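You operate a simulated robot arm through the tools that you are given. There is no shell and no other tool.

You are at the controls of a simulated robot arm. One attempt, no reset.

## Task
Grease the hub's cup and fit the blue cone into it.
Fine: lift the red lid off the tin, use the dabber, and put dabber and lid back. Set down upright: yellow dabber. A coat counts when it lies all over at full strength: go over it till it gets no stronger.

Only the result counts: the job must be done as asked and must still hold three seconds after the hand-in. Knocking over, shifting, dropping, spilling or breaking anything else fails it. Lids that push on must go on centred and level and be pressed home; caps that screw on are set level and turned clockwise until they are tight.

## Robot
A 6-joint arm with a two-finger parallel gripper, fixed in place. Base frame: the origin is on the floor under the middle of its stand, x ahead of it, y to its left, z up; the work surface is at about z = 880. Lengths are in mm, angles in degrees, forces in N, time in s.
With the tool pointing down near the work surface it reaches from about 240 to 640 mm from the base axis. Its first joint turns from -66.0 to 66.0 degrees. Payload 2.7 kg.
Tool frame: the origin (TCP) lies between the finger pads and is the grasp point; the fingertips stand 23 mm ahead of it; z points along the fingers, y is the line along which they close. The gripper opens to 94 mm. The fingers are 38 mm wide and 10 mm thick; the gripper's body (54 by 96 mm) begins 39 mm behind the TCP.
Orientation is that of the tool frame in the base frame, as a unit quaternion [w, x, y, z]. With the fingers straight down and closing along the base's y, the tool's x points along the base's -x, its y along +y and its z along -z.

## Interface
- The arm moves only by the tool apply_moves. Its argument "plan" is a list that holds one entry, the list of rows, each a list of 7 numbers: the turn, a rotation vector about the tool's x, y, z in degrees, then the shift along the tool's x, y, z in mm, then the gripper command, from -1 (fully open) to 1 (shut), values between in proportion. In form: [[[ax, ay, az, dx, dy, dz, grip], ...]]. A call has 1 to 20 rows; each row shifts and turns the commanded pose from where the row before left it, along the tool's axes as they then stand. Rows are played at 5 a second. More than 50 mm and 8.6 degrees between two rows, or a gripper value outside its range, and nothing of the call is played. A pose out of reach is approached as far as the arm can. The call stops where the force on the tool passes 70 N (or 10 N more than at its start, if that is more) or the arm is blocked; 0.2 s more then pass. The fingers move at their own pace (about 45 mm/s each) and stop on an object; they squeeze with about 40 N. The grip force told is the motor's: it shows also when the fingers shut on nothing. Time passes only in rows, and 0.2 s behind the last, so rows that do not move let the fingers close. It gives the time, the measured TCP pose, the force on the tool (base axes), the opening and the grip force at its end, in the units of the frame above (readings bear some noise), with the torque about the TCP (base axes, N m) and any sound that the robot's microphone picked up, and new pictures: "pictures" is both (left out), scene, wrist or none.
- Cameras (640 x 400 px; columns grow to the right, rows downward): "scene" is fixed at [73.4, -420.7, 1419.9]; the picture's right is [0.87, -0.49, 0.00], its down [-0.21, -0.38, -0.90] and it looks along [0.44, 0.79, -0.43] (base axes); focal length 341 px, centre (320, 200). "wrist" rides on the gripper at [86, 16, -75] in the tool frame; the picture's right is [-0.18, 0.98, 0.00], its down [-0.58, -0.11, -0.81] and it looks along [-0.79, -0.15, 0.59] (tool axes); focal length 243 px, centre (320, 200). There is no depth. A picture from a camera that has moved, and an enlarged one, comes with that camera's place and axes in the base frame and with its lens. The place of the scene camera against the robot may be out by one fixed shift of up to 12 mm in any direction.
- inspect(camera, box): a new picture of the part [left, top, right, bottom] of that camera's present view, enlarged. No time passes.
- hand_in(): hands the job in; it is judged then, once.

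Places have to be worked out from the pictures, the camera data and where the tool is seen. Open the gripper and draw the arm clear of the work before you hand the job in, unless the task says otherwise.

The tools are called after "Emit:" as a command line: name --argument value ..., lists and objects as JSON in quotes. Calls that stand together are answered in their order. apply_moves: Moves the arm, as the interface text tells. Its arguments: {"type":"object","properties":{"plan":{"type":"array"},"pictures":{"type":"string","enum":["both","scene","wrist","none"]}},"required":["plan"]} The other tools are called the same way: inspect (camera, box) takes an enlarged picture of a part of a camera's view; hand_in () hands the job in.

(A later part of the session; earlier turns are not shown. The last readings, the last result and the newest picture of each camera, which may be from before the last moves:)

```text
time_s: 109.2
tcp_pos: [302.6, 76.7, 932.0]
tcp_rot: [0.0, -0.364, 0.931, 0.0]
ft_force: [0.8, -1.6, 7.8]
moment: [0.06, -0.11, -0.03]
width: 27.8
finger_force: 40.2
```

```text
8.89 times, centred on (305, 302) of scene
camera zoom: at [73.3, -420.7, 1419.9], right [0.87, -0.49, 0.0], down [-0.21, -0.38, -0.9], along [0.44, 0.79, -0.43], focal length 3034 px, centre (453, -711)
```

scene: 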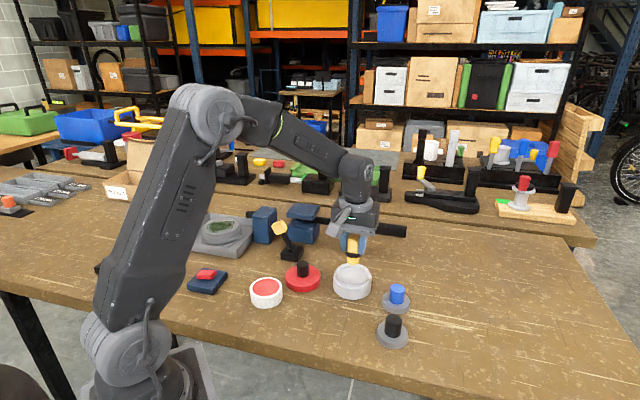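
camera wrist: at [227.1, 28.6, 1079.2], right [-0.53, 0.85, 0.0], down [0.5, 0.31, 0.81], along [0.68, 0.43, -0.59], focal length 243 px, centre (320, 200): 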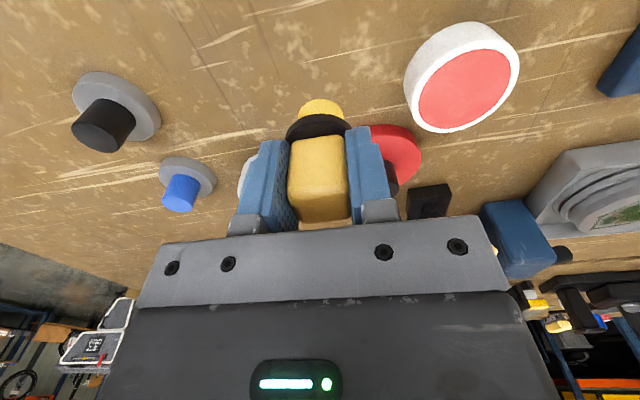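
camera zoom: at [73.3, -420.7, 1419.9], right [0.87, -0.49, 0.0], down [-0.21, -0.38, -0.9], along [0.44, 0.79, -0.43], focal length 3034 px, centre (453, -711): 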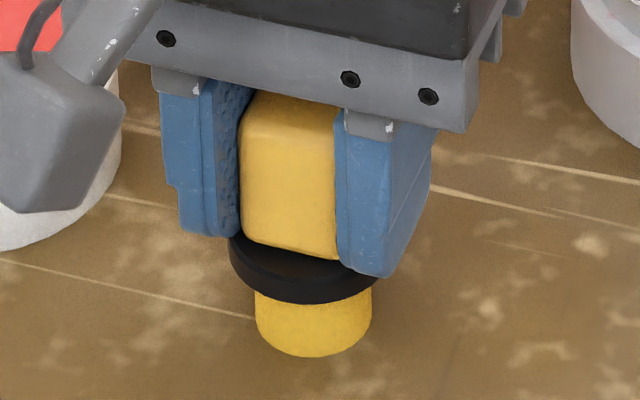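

Contact at 8 N: the dabber is standing on the table. I'll ease off slightly, open, and lift straight up.

Emit:
apply_moves --plan '[[[0, 0, 0, 0, 0, -0.2, 1], [0, 0, 0, 0, 0, 0, 0.2], [0, 0, 0, 0, 0, 0, -0.2], [0, 0, 0, 0, 0, 0, -0.3], [0, 0, 0, 0, 0, 0, -0.3], [0, 0, 0, 0, 0, -5, -0.3], [0, 0, 0, 0, 0, -12, -0.3], [0, 0, 0, 0, 0, -15, -0.3], [0, 0, 0, 0, 0, -15, -0.3], [0, 0, 0, 0, 0, -15, -0.3], [0, 0, 0, 0, 0, -15, -0.3], [0, 0, 0, 0, 0, 0, -0.3]]]' --pictures "both"

Emit:
inspect --camera "scene" --box '[240, 250, 400, 350]'

Emit:
inspect --camera "wrist" --box '[220, 0, 420, 125]'

```text
time_s: 111.8
tcp_pos: [302.2, 73.4, 1008.6]
tcp_rot: [0.0, -0.363, 0.932, 0.0]
ft_force: [0.5, -0.3, -0.4]
moment: [-0.01, 0.01, 0.04]
width: 61.0
finger_force: 0.0
camera wrist: at [228.3, 26.9, 1083.9], right [-0.53, 0.85, 0.0], down [0.5, 0.31, 0.81], along [0.68, 0.43, -0.59], focal length 243 px, centre (320, 200)
```

scene: 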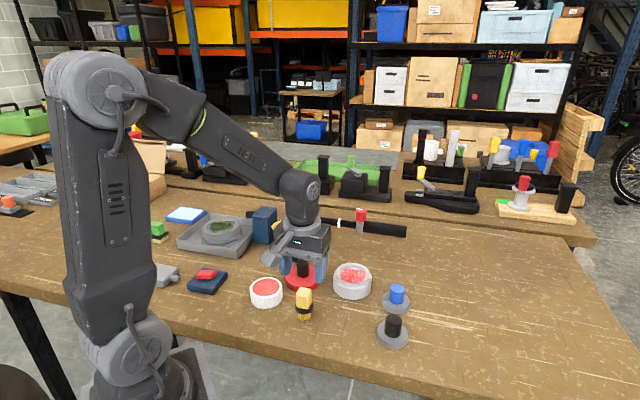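
wrist: 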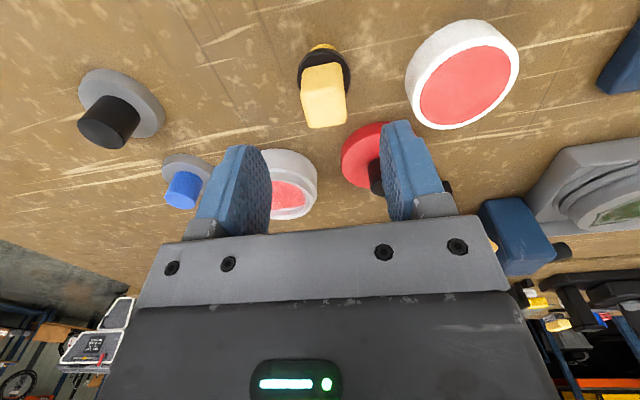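

```text
4.00 times, centred on (320, 300) of scene
camera zoom: at [73.4, -420.7, 1419.9], right [0.87, -0.49, 0.0], down [-0.21, -0.38, -0.9], along [0.44, 0.79, -0.43], focal length 1365 px, centre (320, -200)
```

zoom: 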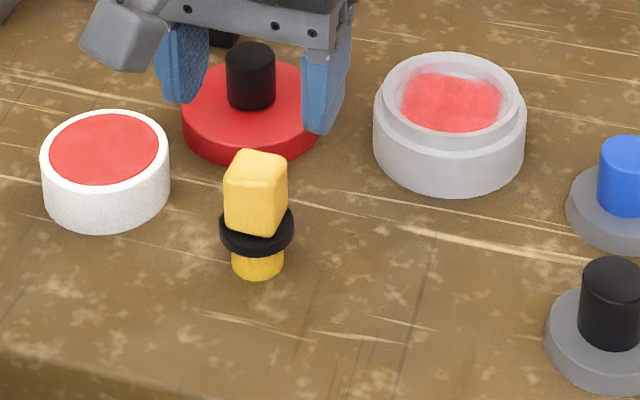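

```text
3.20 times, centred on (320, 62) of wrist
camera zoom: at [228.3, 26.9, 1083.9], right [-0.53, 0.85, 0.0], down [0.5, 0.31, 0.81], along [0.68, 0.43, -0.59], focal length 776 px, centre (320, 640)
```

zoom: 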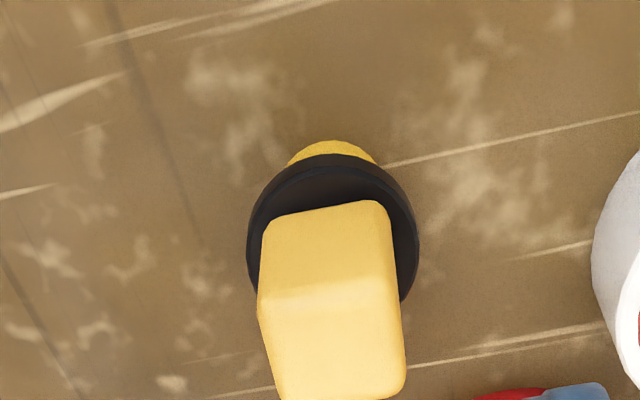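

The dabber stands upright at its original place. Next I go to the lid: translate over it and turn the tool back to its original heading.

Emit:
apply_moves --plan '[[[0, 0, 0, -12.7, 4.69, 0, -0.3], [0, 0, 0, -12.7, 4.69, 0, -0.3], [0, 0, 0, -12.7, 4.69, 0, -0.3], [0, 0, 0, -12.7, 4.69, 0, -0.3], [0, 0, 0, -12.7, 4.69, 0, -0.3], [0, 0, 0, -12.7, 4.69, 0, -0.3], [0, 0, 0, -12.7, 4.69, 0, -0.3], [0, 0, 0, -12.7, 4.69, 0, -0.3], [0, 0, 0, -12.8, 4.69, 0, -0.3], [0, 0, 7.1, 0, 0, 0, -0.3], [0, 0, 7.1, 0, 0, 0, -0.3], [0, 0, 7.1, 0, 0, 0, -0.3], [0, 0, 7.1, 0, 0, 0, -0.3], [0, 0, 7.1, 0, 0, 0, -0.3], [0, 0, 7.1, 0, 0, 0, -0.3], [0, 0, 0, 0, 0, 0, -0.3]]]' --pictures "wrist"

Emit:
inspect --camera "wrist" --box '[220, 0, 420, 125]'

```text
time_s: 115.2
tcp_pos: [357.0, 185.2, 1008.8]
tcp_rot: [0.0, 0.001, 1.0, 0.0]
ft_force: [-0.6, 0.1, 0.3]
moment: [0.0, -0.02, 0.01]
width: 61.1
finger_force: 0.1
camera wrist: at [270.9, 200.5, 1083.7], right [0.19, 0.98, 0.0], down [0.58, -0.11, 0.81], along [0.79, -0.15, -0.59], focal length 243 px, centre (320, 200)
```

wrist: 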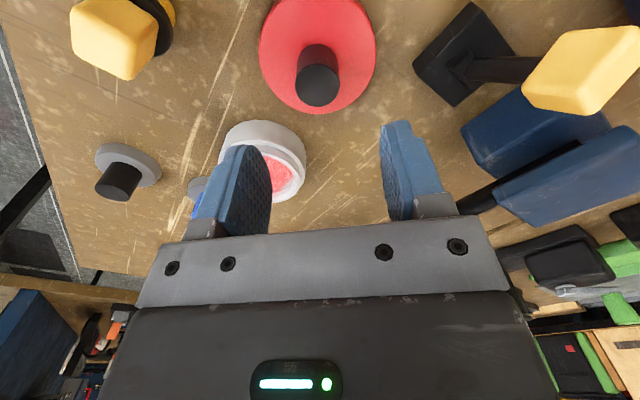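

```text
3.20 times, centred on (320, 62) of wrist
camera zoom: at [270.9, 200.5, 1083.7], right [0.19, 0.98, 0.0], down [0.58, -0.11, 0.81], along [0.79, -0.15, -0.59], focal length 776 px, centre (320, 640)
```

zoom: 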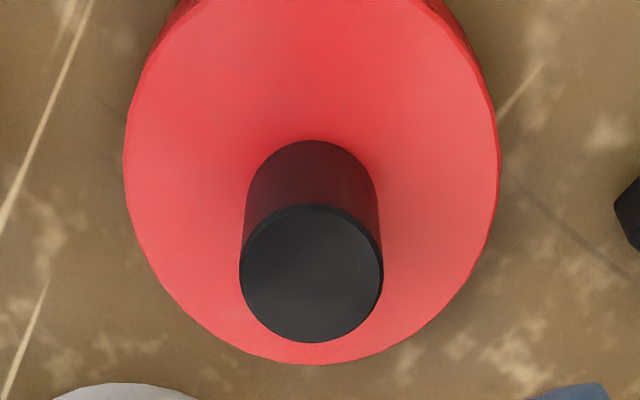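

The knob is at about (352.8,184.3), 4 mm closer in x than my earlier grip, which explains the slip. I'll re-centre and descend over it so the fingertips end just above the lid surface.

Emit:
apply_moves --plan '[[[0, 0, 0, 4.2, -0.9, 0, -0.3], [0, 0, 0, 0, 0, 14, -0.3], [0, 0, 0, 0, 0, 14, -0.3], [0, 0, 0, 0, 0, 14, -0.3], [0, 0, 0, 0, 0, 14, -0.3], [0, 0, 0, 0, 0, 0, -0.3]]]' --pictures "wrist"

Emit:
inspect --camera "wrist" --box '[200, 60, 440, 210]'

Emit:
inspect --camera "scene" --box '[240, 220, 400, 320]'

```text
time_s: 116.6
tcp_pos: [353.3, 182.9, 953.3]
tcp_rot: [0.0, 0.0, 1.0, 0.001]
ft_force: [-0.6, -0.6, 0.3]
moment: [0.01, 0.02, -0.03]
width: 61.0
finger_force: 0.1
camera wrist: at [266.8, 200.0, 1027.9], right [0.18, 0.98, 0.0], down [0.58, -0.11, 0.81], along [0.79, -0.15, -0.59], focal length 243 px, centre (320, 200)
```

wrist: 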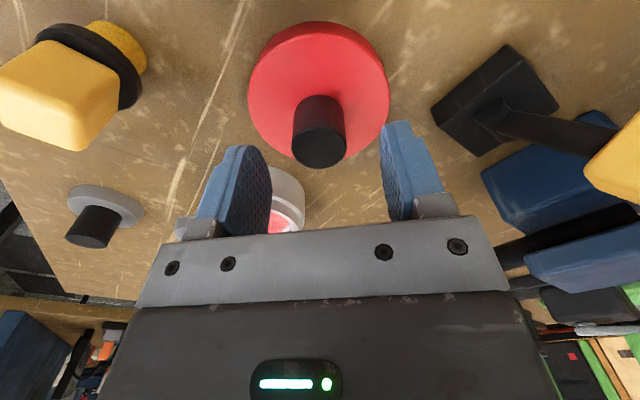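

```text
2.67 times, centred on (320, 135) of wrist
camera zoom: at [266.8, 200.0, 1027.9], right [0.18, 0.98, 0.0], down [0.58, -0.11, 0.81], along [0.79, -0.15, -0.59], focal length 647 px, centre (320, 373)
```

zoom: 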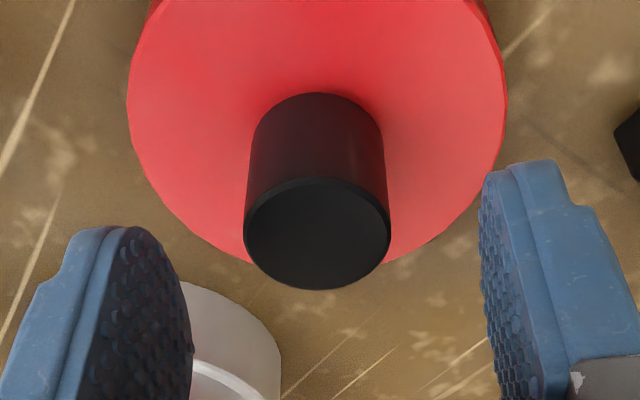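

```text
4.00 times, centred on (320, 270) of scene
camera zoom: at [73.4, -420.7, 1419.9], right [0.87, -0.49, 0.0], down [-0.21, -0.38, -0.9], along [0.44, 0.79, -0.43], focal length 1365 px, centre (320, -80)
```

zoom: 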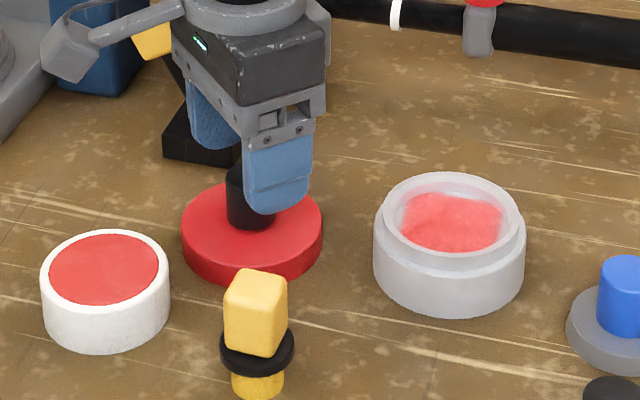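

The knob is centred. Its top is at about z 931.5 and the lid surface at about z 903, so I'll descend to TCP z≈927.5 and close.

Emit:
apply_moves --plan '[[[0, 0, 0, 0, 0.3, 9, -0.3], [0, 0, 0, 0, 0, 8, -0.3], [0, 0, 0, 0, 0, 6, -0.3], [0, 0, 0, 0, 0, 2.5, -0.3], [0, 0, 0, 0, 0, 0, -0.3], [0, 0, 0, 0, 0, 0, 1], [0, 0, 0, 0, 0, 0, 1], [0, 0, 0, 0, 0, 0, 1], [0, 0, 0, 0, 0, 0, 1], [0, 0, 0, 0, 0, 0, 1], [0, 0, 0, 0, 0, 0, 1]]]' --pictures "wrist"

Emit:
inspect --camera "wrist" --box '[200, 60, 440, 210]'

Emit:
inspect --camera "scene" --box '[240, 220, 400, 320]'

```text
time_s: 119.0
tcp_pos: [352.4, 184.0, 928.0]
tcp_rot: [0.0, 0.0, 1.0, 0.0]
ft_force: [0.2, -0.2, -0.1]
moment: [0.0, -0.01, 0.01]
width: 27.5
finger_force: 40.2
camera wrist: at [267.2, 200.6, 1003.4], right [0.18, 0.98, 0.0], down [0.58, -0.11, 0.81], along [0.79, -0.15, -0.59], focal length 243 px, centre (320, 200)
```

wrist: 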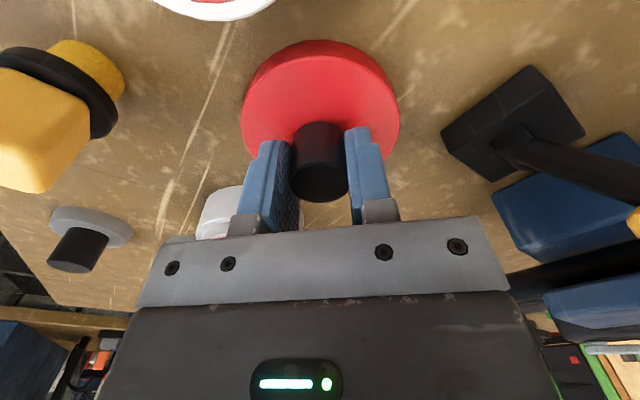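

```text
2.67 times, centred on (320, 135) of wrist
camera zoom: at [267.2, 200.6, 1003.4], right [0.18, 0.98, 0.0], down [0.58, -0.11, 0.81], along [0.79, -0.15, -0.59], focal length 647 px, centre (320, 373)
```

zoom: 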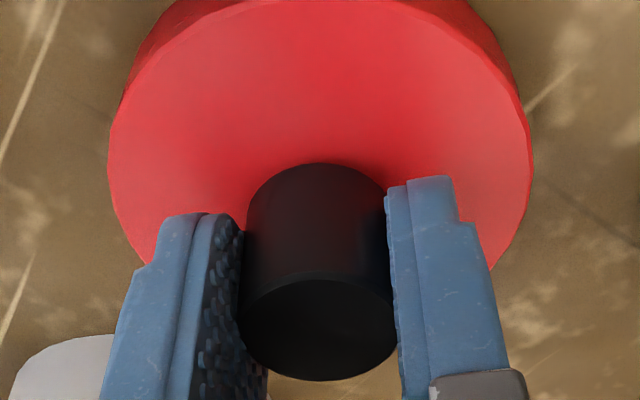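

```text
4.00 times, centred on (320, 270) of scene
camera zoom: at [73.4, -420.7, 1419.9], right [0.87, -0.49, 0.0], down [-0.21, -0.38, -0.9], along [0.44, 0.79, -0.43], focal length 1365 px, centre (320, -80)
```

zoom: 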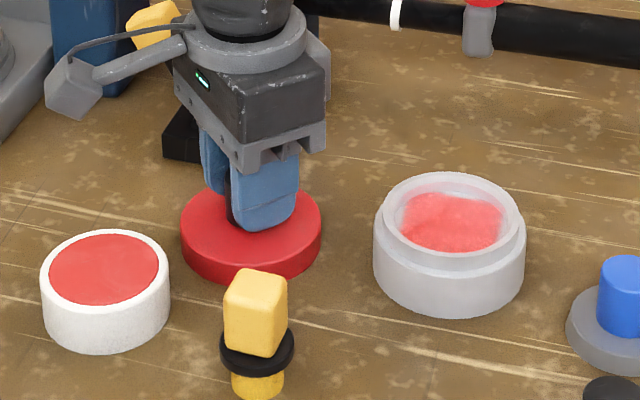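

The knob is well gripped with the tips close to the lid. I'll lift it and move to the +y side of the tin, so the wrist camera can see the open tin beside the held lid for precise alignment.

Emit:
apply_moves --plan '[[[0, 0, 0, 0, 0, -4, 1], [0, 0, 0, 0, 0, -8, 1], [0, 0, 0, 0, 0, -12, 1], [0, 0, 0, 0, 0, -13, 1], [0, 0, 0, 0, 0, -13, 1], [0, 0, 0, 0, 0, -12, 1], [0, 0, 0, 10.1, 6.3, 0, 1], [0, 0, 0, 10.1, 6.3, 0, 1], [0, 0, 0, 10.1, 6.3, 0, 1], [0, 0, 0, 10.1, 6.3, 0, 1], [0, 0, 0, 10.1, 6.3, 0, 1], [0, 0, 0, 10.1, 6.3, 0, 1], [0, 0, 0, 10.1, 6.3, 0, 1], [0, 0, 0, 10.1, 6.3, 0, 1], [0, 0, 0, 10.1, 6.3, 0, 1], [0, 0, 0, 10.1, 6.3, 0, 1], [0, 0, 0, 0, 0, 0, 1]]]' --pictures "both"

Emit:
inspect --camera "wrist" --box '[120, 0, 440, 200]'

Emit:
inspect --camera "scene" --box '[200, 220, 360, 320]'

```text
time_s: 122.6
tcp_pos: [251.6, 247.5, 990.7]
tcp_rot: [0.0, 0.0, 1.0, 0.0]
ft_force: [0.2, -0.4, -1.2]
moment: [-0.02, 0.0, 0.0]
width: 27.8
finger_force: 39.9
camera wrist: at [166.3, 263.7, 1065.6], right [0.18, 0.98, 0.0], down [0.58, -0.11, 0.81], along [0.79, -0.15, -0.59], focal length 243 px, centre (320, 200)
```

scene: 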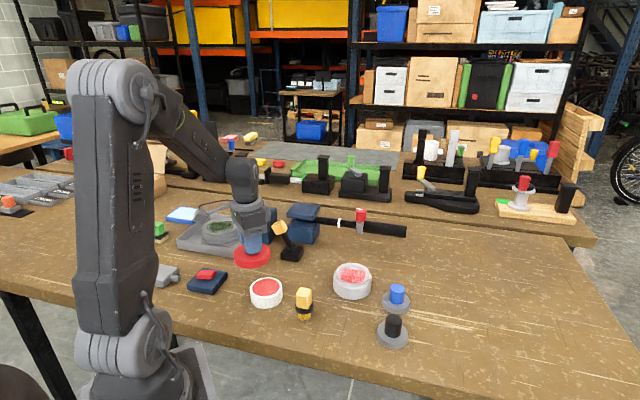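
wrist: 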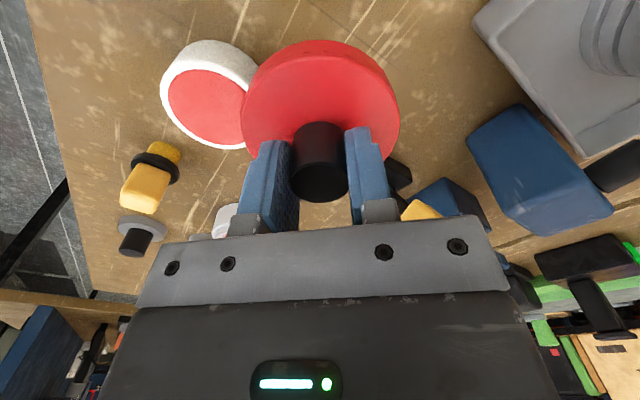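

```text
2.00 times, centred on (280, 100) of wrist
camera zoom: at [166.3, 263.7, 1065.6], right [0.18, 0.98, 0.0], down [0.58, -0.11, 0.81], along [0.79, -0.15, -0.59], focal length 485 px, centre (400, 400)
```

zoom: 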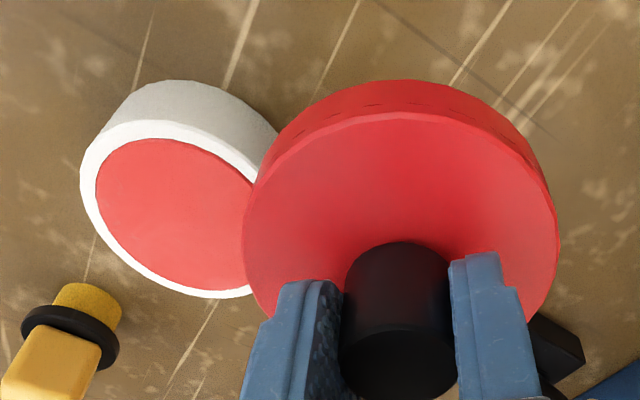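

```text
4.00 times, centred on (280, 270) of scene
camera zoom: at [73.4, -420.7, 1419.9], right [0.87, -0.49, 0.0], down [-0.21, -0.38, -0.9], along [0.44, 0.79, -0.43], focal length 1365 px, centre (480, -80)
```

zoom: 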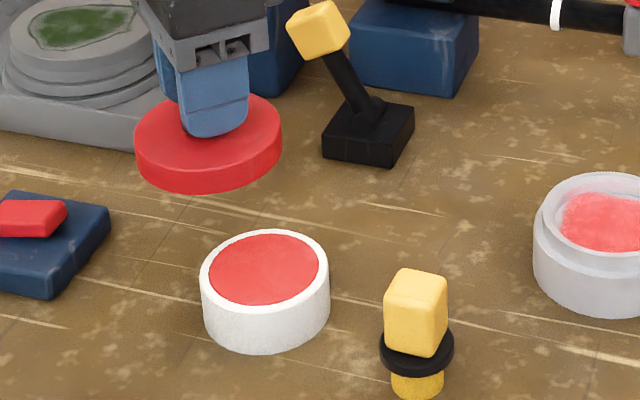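

The lid is held without slipping. I'll zoom in to check that it hangs level and measure the tin in this view.

Emit:
inspect --camera "scene" --box '[225, 225, 305, 275]'

Emit:
inspect --camera "wrist" --box '[150, 20, 270, 160]'

```text
8.00 times, centred on (265, 250) of scene
camera zoom: at [73.4, -420.7, 1419.9], right [0.87, -0.49, 0.0], down [-0.21, -0.38, -0.9], along [0.44, 0.79, -0.43], focal length 2731 px, centre (760, -200)
```

zoom: 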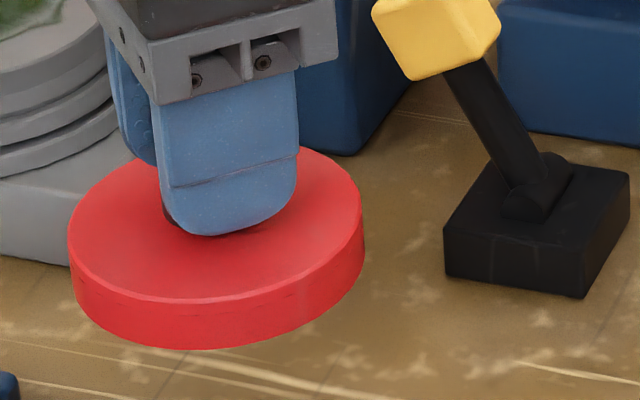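

```text
2.86 times, centred on (210, 90) of wrist
camera zoom: at [166.3, 263.7, 1065.6], right [0.18, 0.98, 0.0], down [0.58, -0.11, 0.81], along [0.79, -0.15, -0.59], focal length 693 px, centre (634, 514)
```

zoom: 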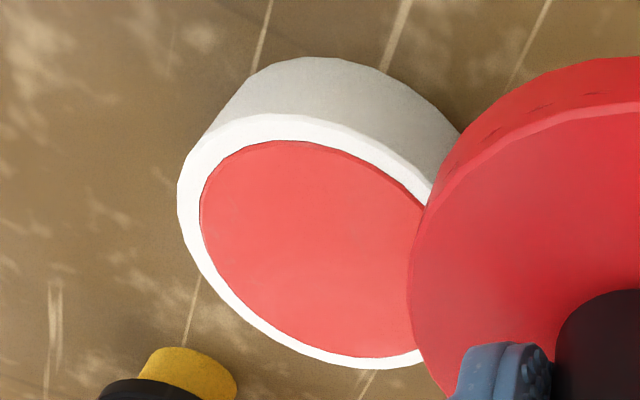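

The lid looks level and unchanged in the grip. I estimate the tin centre at about (251.5,169) in commanded coordinates. I'll move the lid over it while staying above the rim, then use left-right symmetry in both cameras to fine-align.

Emit:
apply_moves --plan '[[[0, 0, 0, -0.25, -12.92, 0, 1], [0, 0, 0, -0.25, -12.92, 0, 1], [0, 0, 0, -0.25, -12.92, 0, 1], [0, 0, 0, -0.25, -12.92, 0, 1], [0, 0, 0, -0.25, -12.92, 0, 1], [0, 0, 0, -0.25, -12.9, 0, 1], [0, 0, 0, 0, 0, 7, 1], [0, 0, 0, 0, 0, 5, 1], [0, 0, 0, 0, 0, 0, 1]]]' --pictures "both"

Emit:
inspect --camera "wrist" --box '[220, 20, 420, 145]'

Emit:
inspect --camera "scene" --box '[225, 245, 315, 315]'

```text
time_s: 124.6
tcp_pos: [254.2, 170.3, 978.2]
tcp_rot: [0.0, 0.0, 1.0, 0.0]
ft_force: [-0.1, 0.4, 0.3]
moment: [-0.01, 0.0, 0.0]
width: 27.5
finger_force: 40.3
camera wrist: at [168.2, 186.1, 1053.1], right [0.18, 0.98, 0.0], down [0.58, -0.11, 0.81], along [0.79, -0.15, -0.59], focal length 243 px, centre (320, 200)
```

scene: 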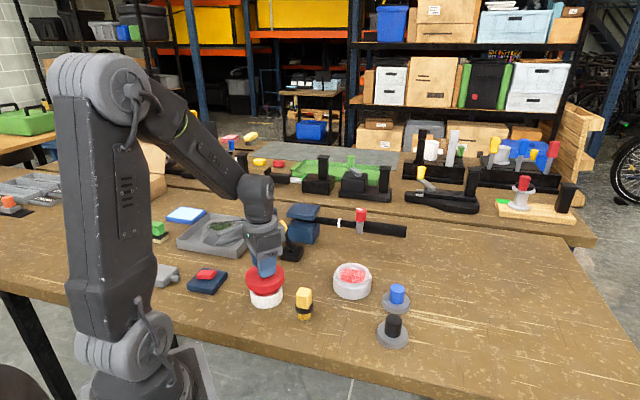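
wrist: 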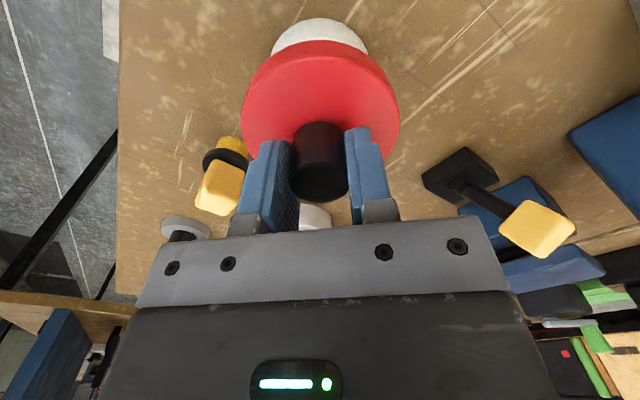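

```text
3.20 times, centred on (320, 82) of wrist
camera zoom: at [168.2, 186.1, 1053.1], right [0.18, 0.98, 0.0], down [0.58, -0.11, 0.81], along [0.79, -0.15, -0.59], focal length 776 px, centre (320, 576)
```

zoom: 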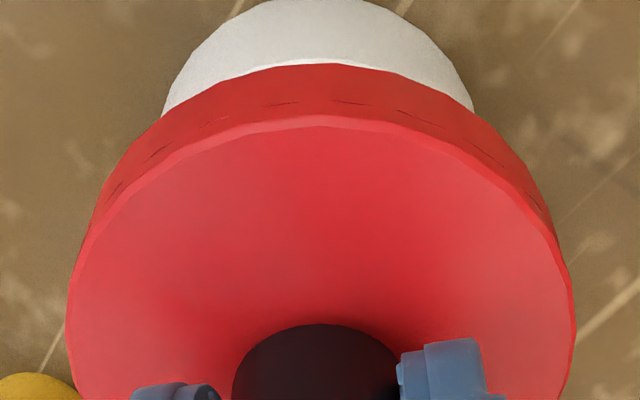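

```text
5.71 times, centred on (270, 280) of scene
camera zoom: at [73.4, -420.7, 1419.9], right [0.87, -0.49, 0.0], down [-0.21, -0.38, -0.9], along [0.44, 0.79, -0.43], focal length 1951 px, centre (606, -257)
```

zoom: 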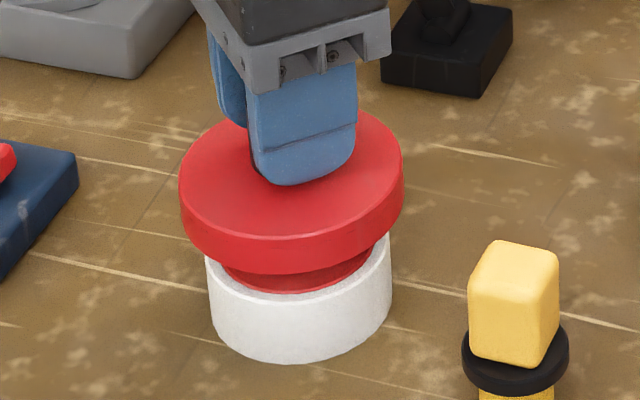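

In both cameras the lid is centred over the tin to within about 0.5 mm. I'll apply a 0.4 mm correction and begin lowering, checking the force.

Emit:
apply_moves --plan '[[[0, 0, 0, -0.1, -0.4, 0, 1], [0, 0, 0, 0, 0, 4, 1], [0, 0, 0, 0, 0, 4, 1], [0, 0, 0, 0, 0, 3, 1], [0, 0, 0, 0, 0, 0, 1]]]' --pictures "none"

Emit:
inspect --camera "wrist" --box '[220, 20, 420, 145]'

Emit:
inspect --camera "scene" --box '[225, 245, 315, 315]'

```text
time_s: 125.8
tcp_pos: [254.0, 169.8, 967.5]
tcp_rot: [0.0, 0.0, 1.0, 0.0]
ft_force: [-0.2, -0.4, -1.0]
moment: [0.04, -0.02, 0.02]
width: 27.7
finger_force: 39.4
```

```text
3.20 times, centred on (320, 82) of wrist
camera zoom: at [167.7, 185.9, 1042.3], right [0.18, 0.98, 0.0], down [0.58, -0.11, 0.81], along [0.79, -0.15, -0.59], focal length 776 px, centre (320, 576)
```

zoom: 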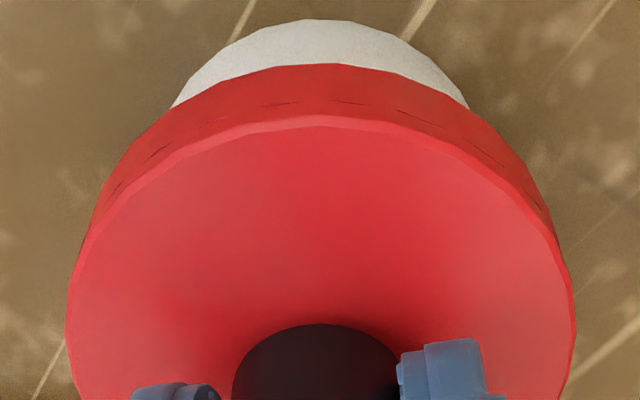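

```text
5.71 times, centred on (270, 280) of scene
camera zoom: at [73.4, -420.7, 1419.9], right [0.87, -0.49, 0.0], down [-0.21, -0.38, -0.9], along [0.44, 0.79, -0.43], focal length 1951 px, centre (606, -257)
```

zoom: 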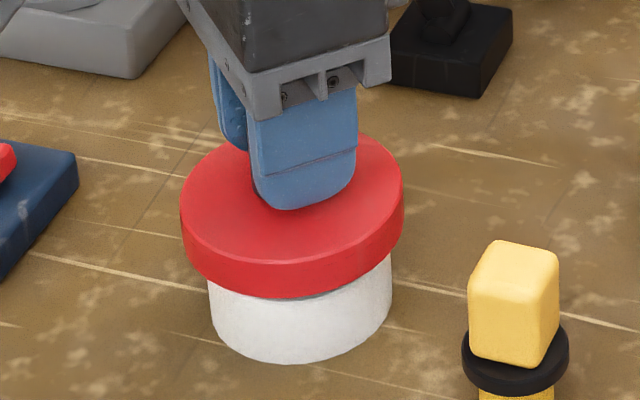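

Alignment still looks good in both views. I'll lower further in small increments, watching forces.

Emit:
apply_moves --plan '[[[0, 0, 0, 0, 0, 2, 1], [0, 0, 0, 0, 0, 2, 1], [0, 0, 0, 0, 0, 0, 1]]]' --pictures "none"

Emit:
apply_moves --plan '[[[0, 0, 0, 0, 0, 1, 1], [0, 0, 0, 0, 0, 1, 1], [0, 0, 0, 0, 0, 0, 1]]]' --pictures "none"

Emit:
apply_moves --plan '[[[0, 0, 0, 0, 0, 1, 1], [0, 0, 0, 0, 0, 1, 1], [0, 0, 0, 0, 0, 0, 1]]]' --pictures "none"

Emit:
inspect --camera "scene" --box '[225, 245, 315, 315]'

```text
time_s: 126.6
tcp_pos: [254.2, 169.4, 962.9]
tcp_rot: [0.0, 0.0, 1.0, 0.0]
ft_force: [-0.2, -0.7, -0.4]
moment: [-0.01, -0.01, -0.02]
width: 27.5
finger_force: 39.5
```

```text
time_s: 127.4
tcp_pos: [254.4, 170.4, 960.9]
tcp_rot: [0.0, 0.0, 1.0, 0.0]
ft_force: [-0.2, -0.7, -0.3]
moment: [-0.01, -0.01, 0.01]
width: 27.6
finger_force: 40.3
```

```text
time_s: 128.2
tcp_pos: [252.7, 169.1, 958.1]
tcp_rot: [0.0, 0.0, 1.0, 0.0]
ft_force: [0.2, 0.4, -0.6]
moment: [-0.01, 0.0, 0.01]
width: 27.3
finger_force: 39.8
```

```text
5.71 times, centred on (270, 280) of scene
camera zoom: at [73.4, -420.7, 1419.9], right [0.87, -0.49, 0.0], down [-0.21, -0.38, -0.9], along [0.44, 0.79, -0.43], focal length 1951 px, centre (606, -257)
```

zoom: 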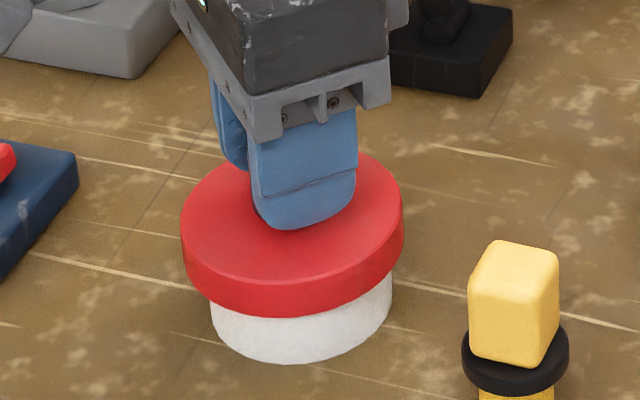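

No force yet and the lid is sliding over the rim; by comparison with the original picture there's about 9 mm more to go. Continuing down.

Emit:
apply_moves --plan '[[[0, 0, 0, 0, 0, 1.5, 1], [0, 0, 0, 0, 0, 1.5, 1], [0, 0, 0, 0, 0, 0, 1]]]' --pictures "none"

Emit:
apply_moves --plan '[[[0, 0, 0, 0, 0, 1, 1], [0, 0, 0, 0, 0, 1, 1], [0, 0, 0, 0, 0, 0, 1]]]' --pictures "none"

Emit:
apply_moves --plan '[[[0, 0, 0, 0, 0, 1, 1], [0, 0, 0, 0, 0, 1, 1], [0, 0, 0, 0, 0, 0, 1]]]' --pictures "none"

Emit:
inspect --camera "scene" --box '[225, 245, 315, 315]'

```text
time_s: 129.0
tcp_pos: [252.9, 169.9, 955.4]
tcp_rot: [-0.001, 0.0, 1.0, 0.0]
ft_force: [0.5, 0.8, 0.3]
moment: [0.03, -0.03, 0.01]
width: 27.8
finger_force: 40.1
```

```text
time_s: 129.8
tcp_pos: [253.8, 170.1, 952.5]
tcp_rot: [0.0, -0.001, 1.0, 0.0]
ft_force: [-0.1, 0.2, 0.0]
moment: [-0.01, -0.01, 0.01]
width: 27.5
finger_force: 40.1
```

```text
time_s: 130.6
tcp_pos: [255.4, 169.8, 951.7]
tcp_rot: [0.0, 0.0, 1.0, -0.001]
ft_force: [0.0, -0.8, -0.3]
moment: [-0.02, 0.0, 0.02]
width: 27.8
finger_force: 39.9
```

```text
5.71 times, centred on (270, 280) of scene
camera zoom: at [73.4, -420.7, 1419.9], right [0.87, -0.49, 0.0], down [-0.21, -0.38, -0.9], along [0.44, 0.79, -0.43], focal length 1951 px, centre (606, -257)
```

zoom: 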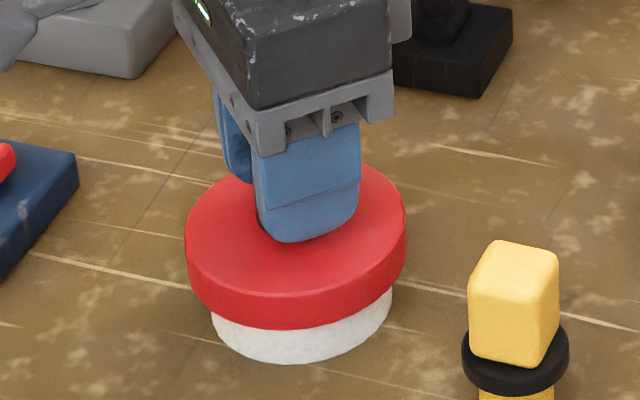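

The lid continues down freely, with about 4–5 mm left by picture comparison. Continuing in 1 mm steps.

Emit:
apply_moves --plan '[[[0, 0, 0, 0, 0, 1, 1], [0, 0, 0, 0, 0, 1, 1], [0, 0, 0, 0, 0, 0, 1]]]' --pictures "none"

Emit:
apply_moves --plan '[[[0, 0, 0, 0, 0, 1, 1], [0, 0, 0, 0, 0, 0, 1]]]' --pictures "none"

Emit:
inspect --camera "scene" --box '[225, 245, 315, 315]'

```text
time_s: 131.4
tcp_pos: [253.1, 169.6, 948.6]
tcp_rot: [0.0, 0.0, 1.0, 0.0]
ft_force: [0.0, -0.3, -0.3]
moment: [-0.02, -0.04, -0.02]
width: 27.8
finger_force: 39.9
```

```text
time_s: 132.0
tcp_pos: [252.4, 168.9, 949.2]
tcp_rot: [0.0, -0.001, 1.0, -0.001]
ft_force: [0.0, 0.2, -0.4]
moment: [-0.04, 0.04, 0.02]
width: 27.6
finger_force: 40.0
```

```text
5.71 times, centred on (270, 280) of scene
camera zoom: at [73.4, -420.7, 1419.9], right [0.87, -0.49, 0.0], down [-0.21, -0.38, -0.9], along [0.44, 0.79, -0.43], focal length 1951 px, centre (606, -257)
```

zoom: 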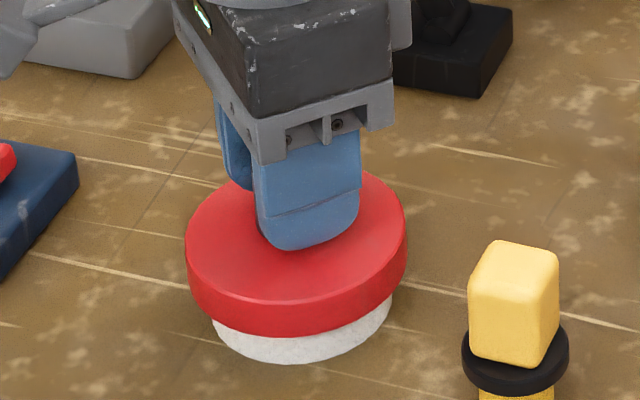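

About 2 mm left by the picture. I'll continue with smaller steps and watch for the press-on resistance.

Emit:
apply_moves --plan '[[[0, 0, 0, 0, 0, 0.7, 1], [0, 0, 0, 0, 0, 0.7, 1], [0, 0, 0, 0, 0, 0, 1]]]' --pictures "none"

Emit:
apply_moves --plan '[[[0, 0, 0, 0, 0, 0.7, 1], [0, 0, 0, 0, 0, 0, 1]]]' --pictures "none"

Emit:
apply_moves --plan '[[[0, 0, 0, 0, 0, 0.7, 1], [0, 0, 0, 0, 0, 0, 1]]]' --pictures "none"

Emit:
inspect --camera "scene" --box '[225, 245, 315, 315]'

```text
time_s: 132.8
tcp_pos: [253.4, 169.2, 948.0]
tcp_rot: [0.0, 0.001, 1.0, 0.001]
ft_force: [0.5, 0.9, -1.1]
moment: [0.02, 0.01, 0.02]
width: 27.6
finger_force: 40.1
```

```text
time_s: 133.4
tcp_pos: [253.1, 168.5, 946.3]
tcp_rot: [0.0, 0.0, 1.0, 0.0]
ft_force: [0.6, 0.0, -0.9]
moment: [0.04, 0.0, -0.02]
width: 27.9
finger_force: 40.4
```

```text
time_s: 134.0
tcp_pos: [253.1, 169.0, 946.8]
tcp_rot: [0.001, 0.0, 1.0, 0.0]
ft_force: [-2.8, -3.0, 17.6]
moment: [-0.11, 0.28, -0.03]
width: 27.7
finger_force: 41.0
```

```text
5.71 times, centred on (270, 280) of scene
camera zoom: at [73.2, -420.9, 1419.9], right [0.87, -0.49, 0.0], down [-0.21, -0.38, -0.9], along [0.44, 0.79, -0.43], focal length 1951 px, centre (606, -257)
```

zoom: 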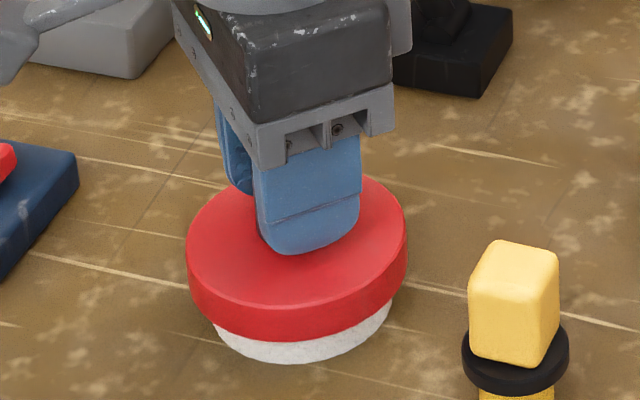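

Contact at 18 N, and the picture matches the original closed lid. I'll press a little more with the grip, then release and push down on the knob from the top to seat it fully.

Emit:
apply_moves --plan '[[[0, 0, 0, 0, 0, 0.5, 1], [0, 0, 0, 0, 0, 0, 1]]]' --pictures "none"

Emit:
apply_moves --plan '[[[0, 0, 0, 0, 0, 0.5, 1], [0, 0, 0, 0, 0, 0, 1]]]' --pictures "none"

Emit:
inspect --camera "scene" --box '[225, 245, 315, 315]'

Emit:
inspect --camera "wrist" --box '[200, 20, 440, 170]'

```text
time_s: 134.6
tcp_pos: [254.2, 169.0, 946.3]
tcp_rot: [0.001, 0.0, 1.0, 0.002]
ft_force: [1.0, -3.8, 26.4]
moment: [-0.12, 0.23, -0.02]
width: 27.6
finger_force: 39.9
```

```text
time_s: 135.2
tcp_pos: [253.2, 169.7, 945.2]
tcp_rot: [0.001, 0.0, 1.0, 0.001]
ft_force: [0.8, -0.2, 28.1]
moment: [-0.04, 0.03, 0.05]
width: 27.8
finger_force: 40.5
```

```text
5.71 times, centred on (270, 280) of scene
camera zoom: at [73.2, -420.9, 1419.9], right [0.87, -0.49, 0.0], down [-0.21, -0.38, -0.9], along [0.44, 0.79, -0.43], focal length 1951 px, centre (606, -257)
```

zoom: 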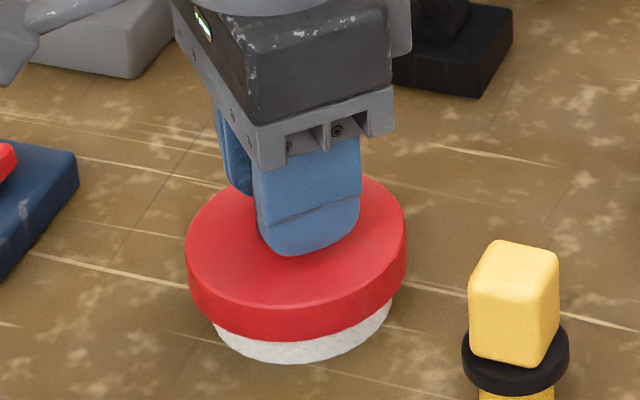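

```text
2.67 times, centred on (320, 95) of wrist
camera zoom: at [167.5, 185.5, 1020.3], right [0.18, 0.98, 0.0], down [0.58, -0.11, 0.81], along [0.79, -0.15, -0.59], focal length 647 px, centre (320, 480)
```

zoom: 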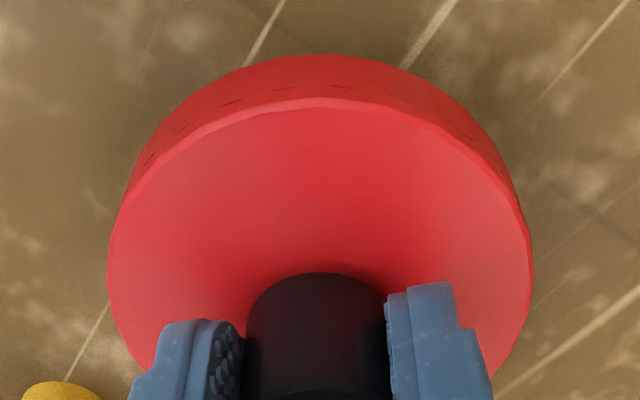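

The lid is down to its original closed height; the grip only transmits 28 N before slipping. I'll open directly without pulling up, and raise to push on the knob top with closed fingers.

Emit:
apply_moves --plan '[[[0, 0, 0, 0, 0, 0, 0.2], [0, 0, 0, 0, 0, 0, -0.2], [0, 0, 0, 0, 0, 0, -0.2], [0, 0, 0, 0, 0, -5, -0.2], [0, 0, 0, 0, 0, -12, -0.2], [0, 0, 0, 0, 0, -12, -0.2], [0, 0, 0, 0, 0, -12, -0.2], [0, 0, 0, 0, 0, 0, 0.4], [0, 0, 0, 0, 0, 0, 1], [0, 0, 0, 0, 0, 0, 1], [0, 0, 0, 0, 0, 0, 1], [0, 0, 0, 0, 0, 0, 1]]]' --pictures "both"

Emit:
inspect --camera "scene" --box '[200, 220, 360, 320]'

Emit:
inspect --camera "wrist" --box '[200, 20, 440, 170]'

```text
time_s: 137.8
tcp_pos: [253.7, 170.3, 985.9]
tcp_rot: [0.0, -0.001, 1.0, 0.0]
ft_force: [0.5, 0.2, 0.1]
moment: [-0.02, -0.03, 0.03]
width: 0.0
finger_force: 39.8
camera wrist: at [167.2, 185.5, 1061.0], right [0.18, 0.98, 0.0], down [0.58, -0.11, 0.81], along [0.79, -0.15, -0.59], focal length 243 px, centre (320, 200)
```

scene: 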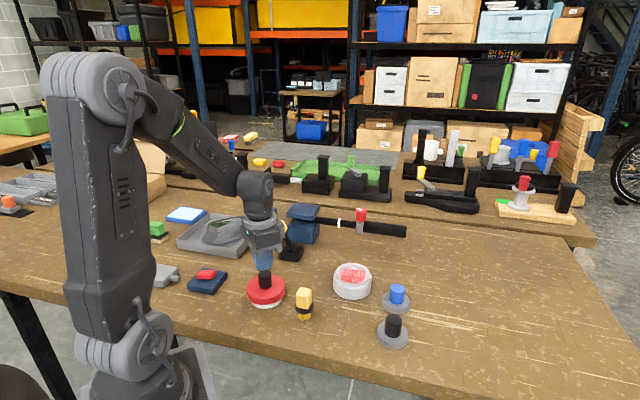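
wrist: 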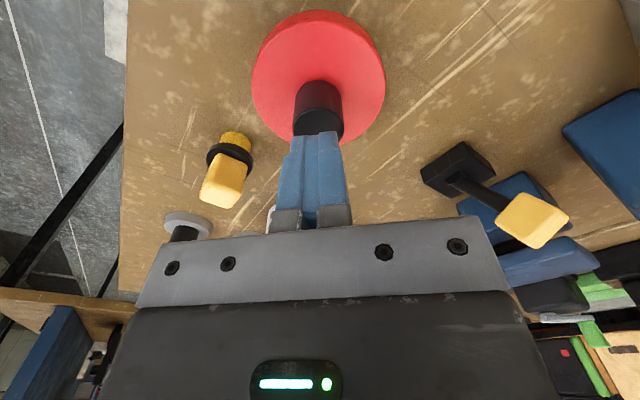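

```text
4.00 times, centred on (280, 270) of scene
camera zoom: at [73.4, -420.7, 1419.9], right [0.87, -0.49, 0.0], down [-0.21, -0.38, -0.9], along [0.44, 0.79, -0.43], focal length 1365 px, centre (480, -80)
```

zoom: 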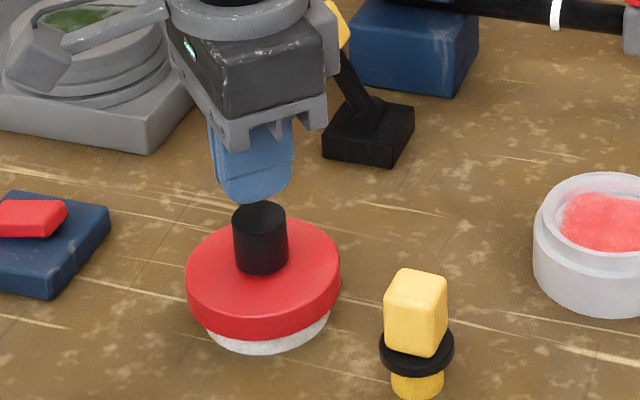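

```text
2.67 times, centred on (320, 95) of wrist
camera zoom: at [167.2, 185.5, 1061.0], right [0.18, 0.98, 0.0], down [0.58, -0.11, 0.81], along [0.79, -0.15, -0.59], focal length 647 px, centre (320, 480)
```

zoom: 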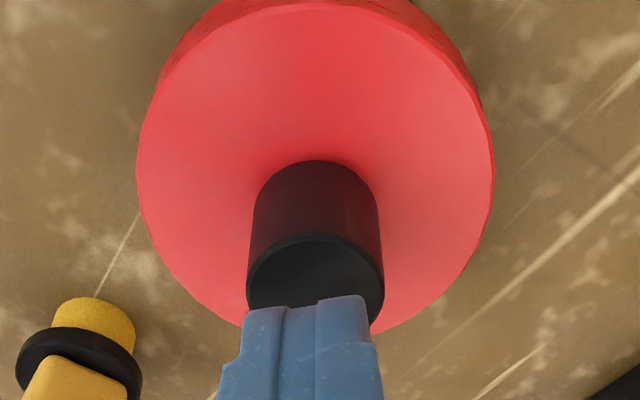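

The closed lid matches its original picture. Now I press down with closed fingertips on the knob to make sure it's fully home.

Emit:
apply_moves --plan '[[[0, 0, 0, 0, 0, 5, 1], [0, 0, 0, 0, 0, 5, 1], [0, 0, 0, 0, 0, 2, 1], [0, 0, 0, 0, 0, 0, 1]]]' --pictures "none"

Emit:
apply_moves --plan '[[[0, 0, 0, 0, 0, 1, 1], [0, 0, 0, 0, 0, 1, 1], [0, 0, 0, 0, 0, 0, 1]]]' --pictures "none"

```text
time_s: 138.8
tcp_pos: [253.5, 169.6, 973.7]
tcp_rot: [0.0, 0.0, 1.0, 0.0]
ft_force: [-0.1, -0.6, 0.2]
moment: [0.0, 0.01, 0.0]
width: 0.0
finger_force: 40.0
```

```text
time_s: 139.6
tcp_pos: [254.1, 168.6, 971.8]
tcp_rot: [0.0, -0.001, 1.0, 0.001]
ft_force: [-0.5, 0.6, 0.4]
moment: [0.01, -0.04, 0.01]
width: 0.0
finger_force: 40.5
```

Not touching yet; continuing down in small steps.

Emit:
apply_moves --plan '[[[0, 0, 0, 0, 0, 1, 1], [0, 0, 0, 0, 0, 0, 1]]]' --pictures "none"

Emit:
apply_moves --plan '[[[0, 0, 0, 0, 0, 1, 1], [0, 0, 0, 0, 0, 0, 1]]]' --pictures "none"

Emit:
apply_moves --plan '[[[0, 0, 0, 0, 0, 0.7, 1], [0, 0, 0, 0, 0, 0, 1]]]' --pictures "none"

```text
time_s: 140.2
tcp_pos: [254.1, 169.6, 971.8]
tcp_rot: [0.001, 0.0, 1.0, 0.001]
ft_force: [-0.3, 1.6, 6.8]
moment: [0.01, 0.05, -0.01]
width: 0.0
finger_force: 40.2
```

```text
time_s: 140.8
tcp_pos: [255.7, 169.6, 969.6]
tcp_rot: [0.001, -0.001, 1.0, 0.001]
ft_force: [-6.6, -0.2, 31.1]
moment: [-0.02, 0.25, 0.01]
width: 0.0
finger_force: 40.0
```

```text
time_s: 141.4
tcp_pos: [254.5, 169.6, 970.0]
tcp_rot: [0.002, 0.0, 1.0, 0.002]
ft_force: [-8.0, 0.1, 46.8]
moment: [0.05, 0.39, 0.01]
width: 0.0
finger_force: 40.2
```

47 N and rising linearly with no travel, so the lid is seated. One last slight press to about 58 N, then back off.

Emit:
apply_moves --plan '[[[0, 0, 0, 0, 0, 0.5, 1], [0, 0, 0, 0, 0, 0, 1]]]' --pictures "none"

Emit:
apply_moves --plan '[[[0, 0, 0, 0, 0, -1.5, 1], [0, 0, 0, 0, 0, -5, 1], [0, 0, 0, 0, 0, -12, 1], [0, 0, 0, 0, 0, -14, 1], [0, 0, 0, 0, 0, -14, 1], [0, 0, 0, 0, 0, 0, -0.3], [0, 0, 0, 0, 0, 0, -0.3]]]' --pictures "both"

Emit:
inspect --camera "scene" --box '[200, 220, 360, 320]'

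Emit:
inspect --camera "wrist" --box '[200, 0, 440, 150]'

```text
time_s: 142.0
tcp_pos: [254.8, 169.5, 970.5]
tcp_rot: [0.002, 0.001, 1.0, 0.001]
ft_force: [-6.4, -4.6, 51.7]
moment: [-0.11, 0.4, 0.0]
width: 0.0
finger_force: 39.9
```

```text
time_s: 143.6
tcp_pos: [253.4, 168.2, 1014.3]
tcp_rot: [0.0, -0.001, 1.0, 0.0]
ft_force: [0.1, 0.3, 0.0]
moment: [0.0, -0.02, 0.02]
width: 50.6
finger_force: 0.0
camera wrist: at [167.3, 184.1, 1089.7], right [0.18, 0.98, 0.0], down [0.58, -0.11, 0.81], along [0.79, -0.15, -0.59], focal length 243 px, centre (320, 200)
```

scene: 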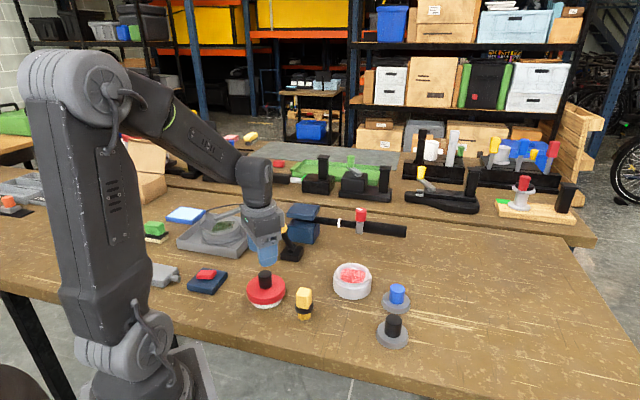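
wrist: 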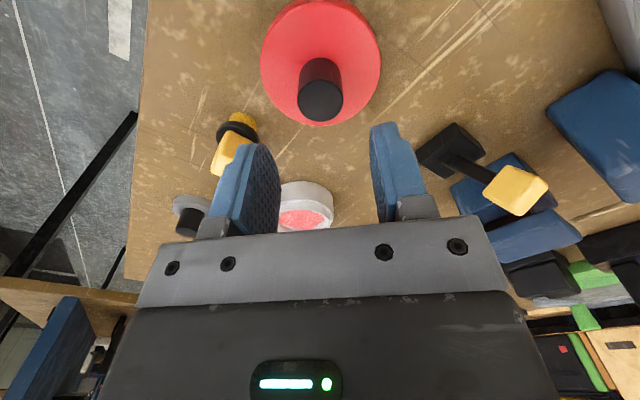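

```text
4.00 times, centred on (280, 270) of scene
camera zoom: at [73.4, -420.7, 1419.9], right [0.87, -0.49, 0.0], down [-0.21, -0.38, -0.9], along [0.44, 0.79, -0.43], focal length 1365 px, centre (480, -80)
```

zoom: 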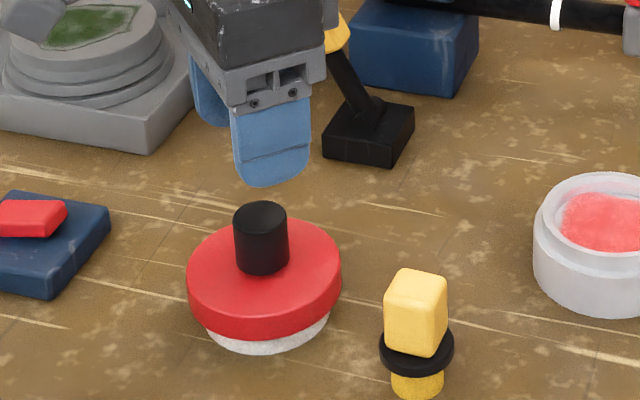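

```text
2.67 times, centred on (320, 75) of wrist
camera zoom: at [167.3, 184.1, 1089.7], right [0.18, 0.98, 0.0], down [0.58, -0.11, 0.81], along [0.79, -0.15, -0.59], focal length 647 px, centre (320, 533)
```

zoom: 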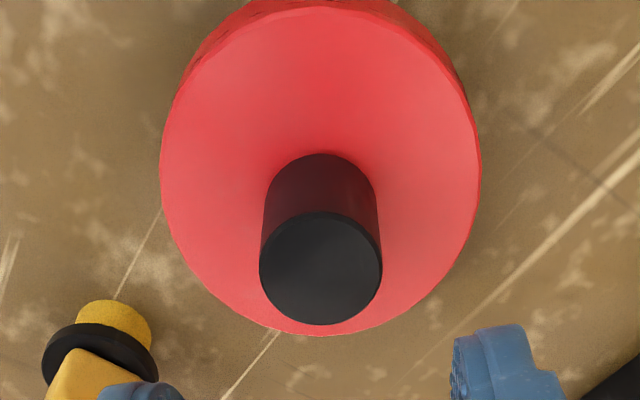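

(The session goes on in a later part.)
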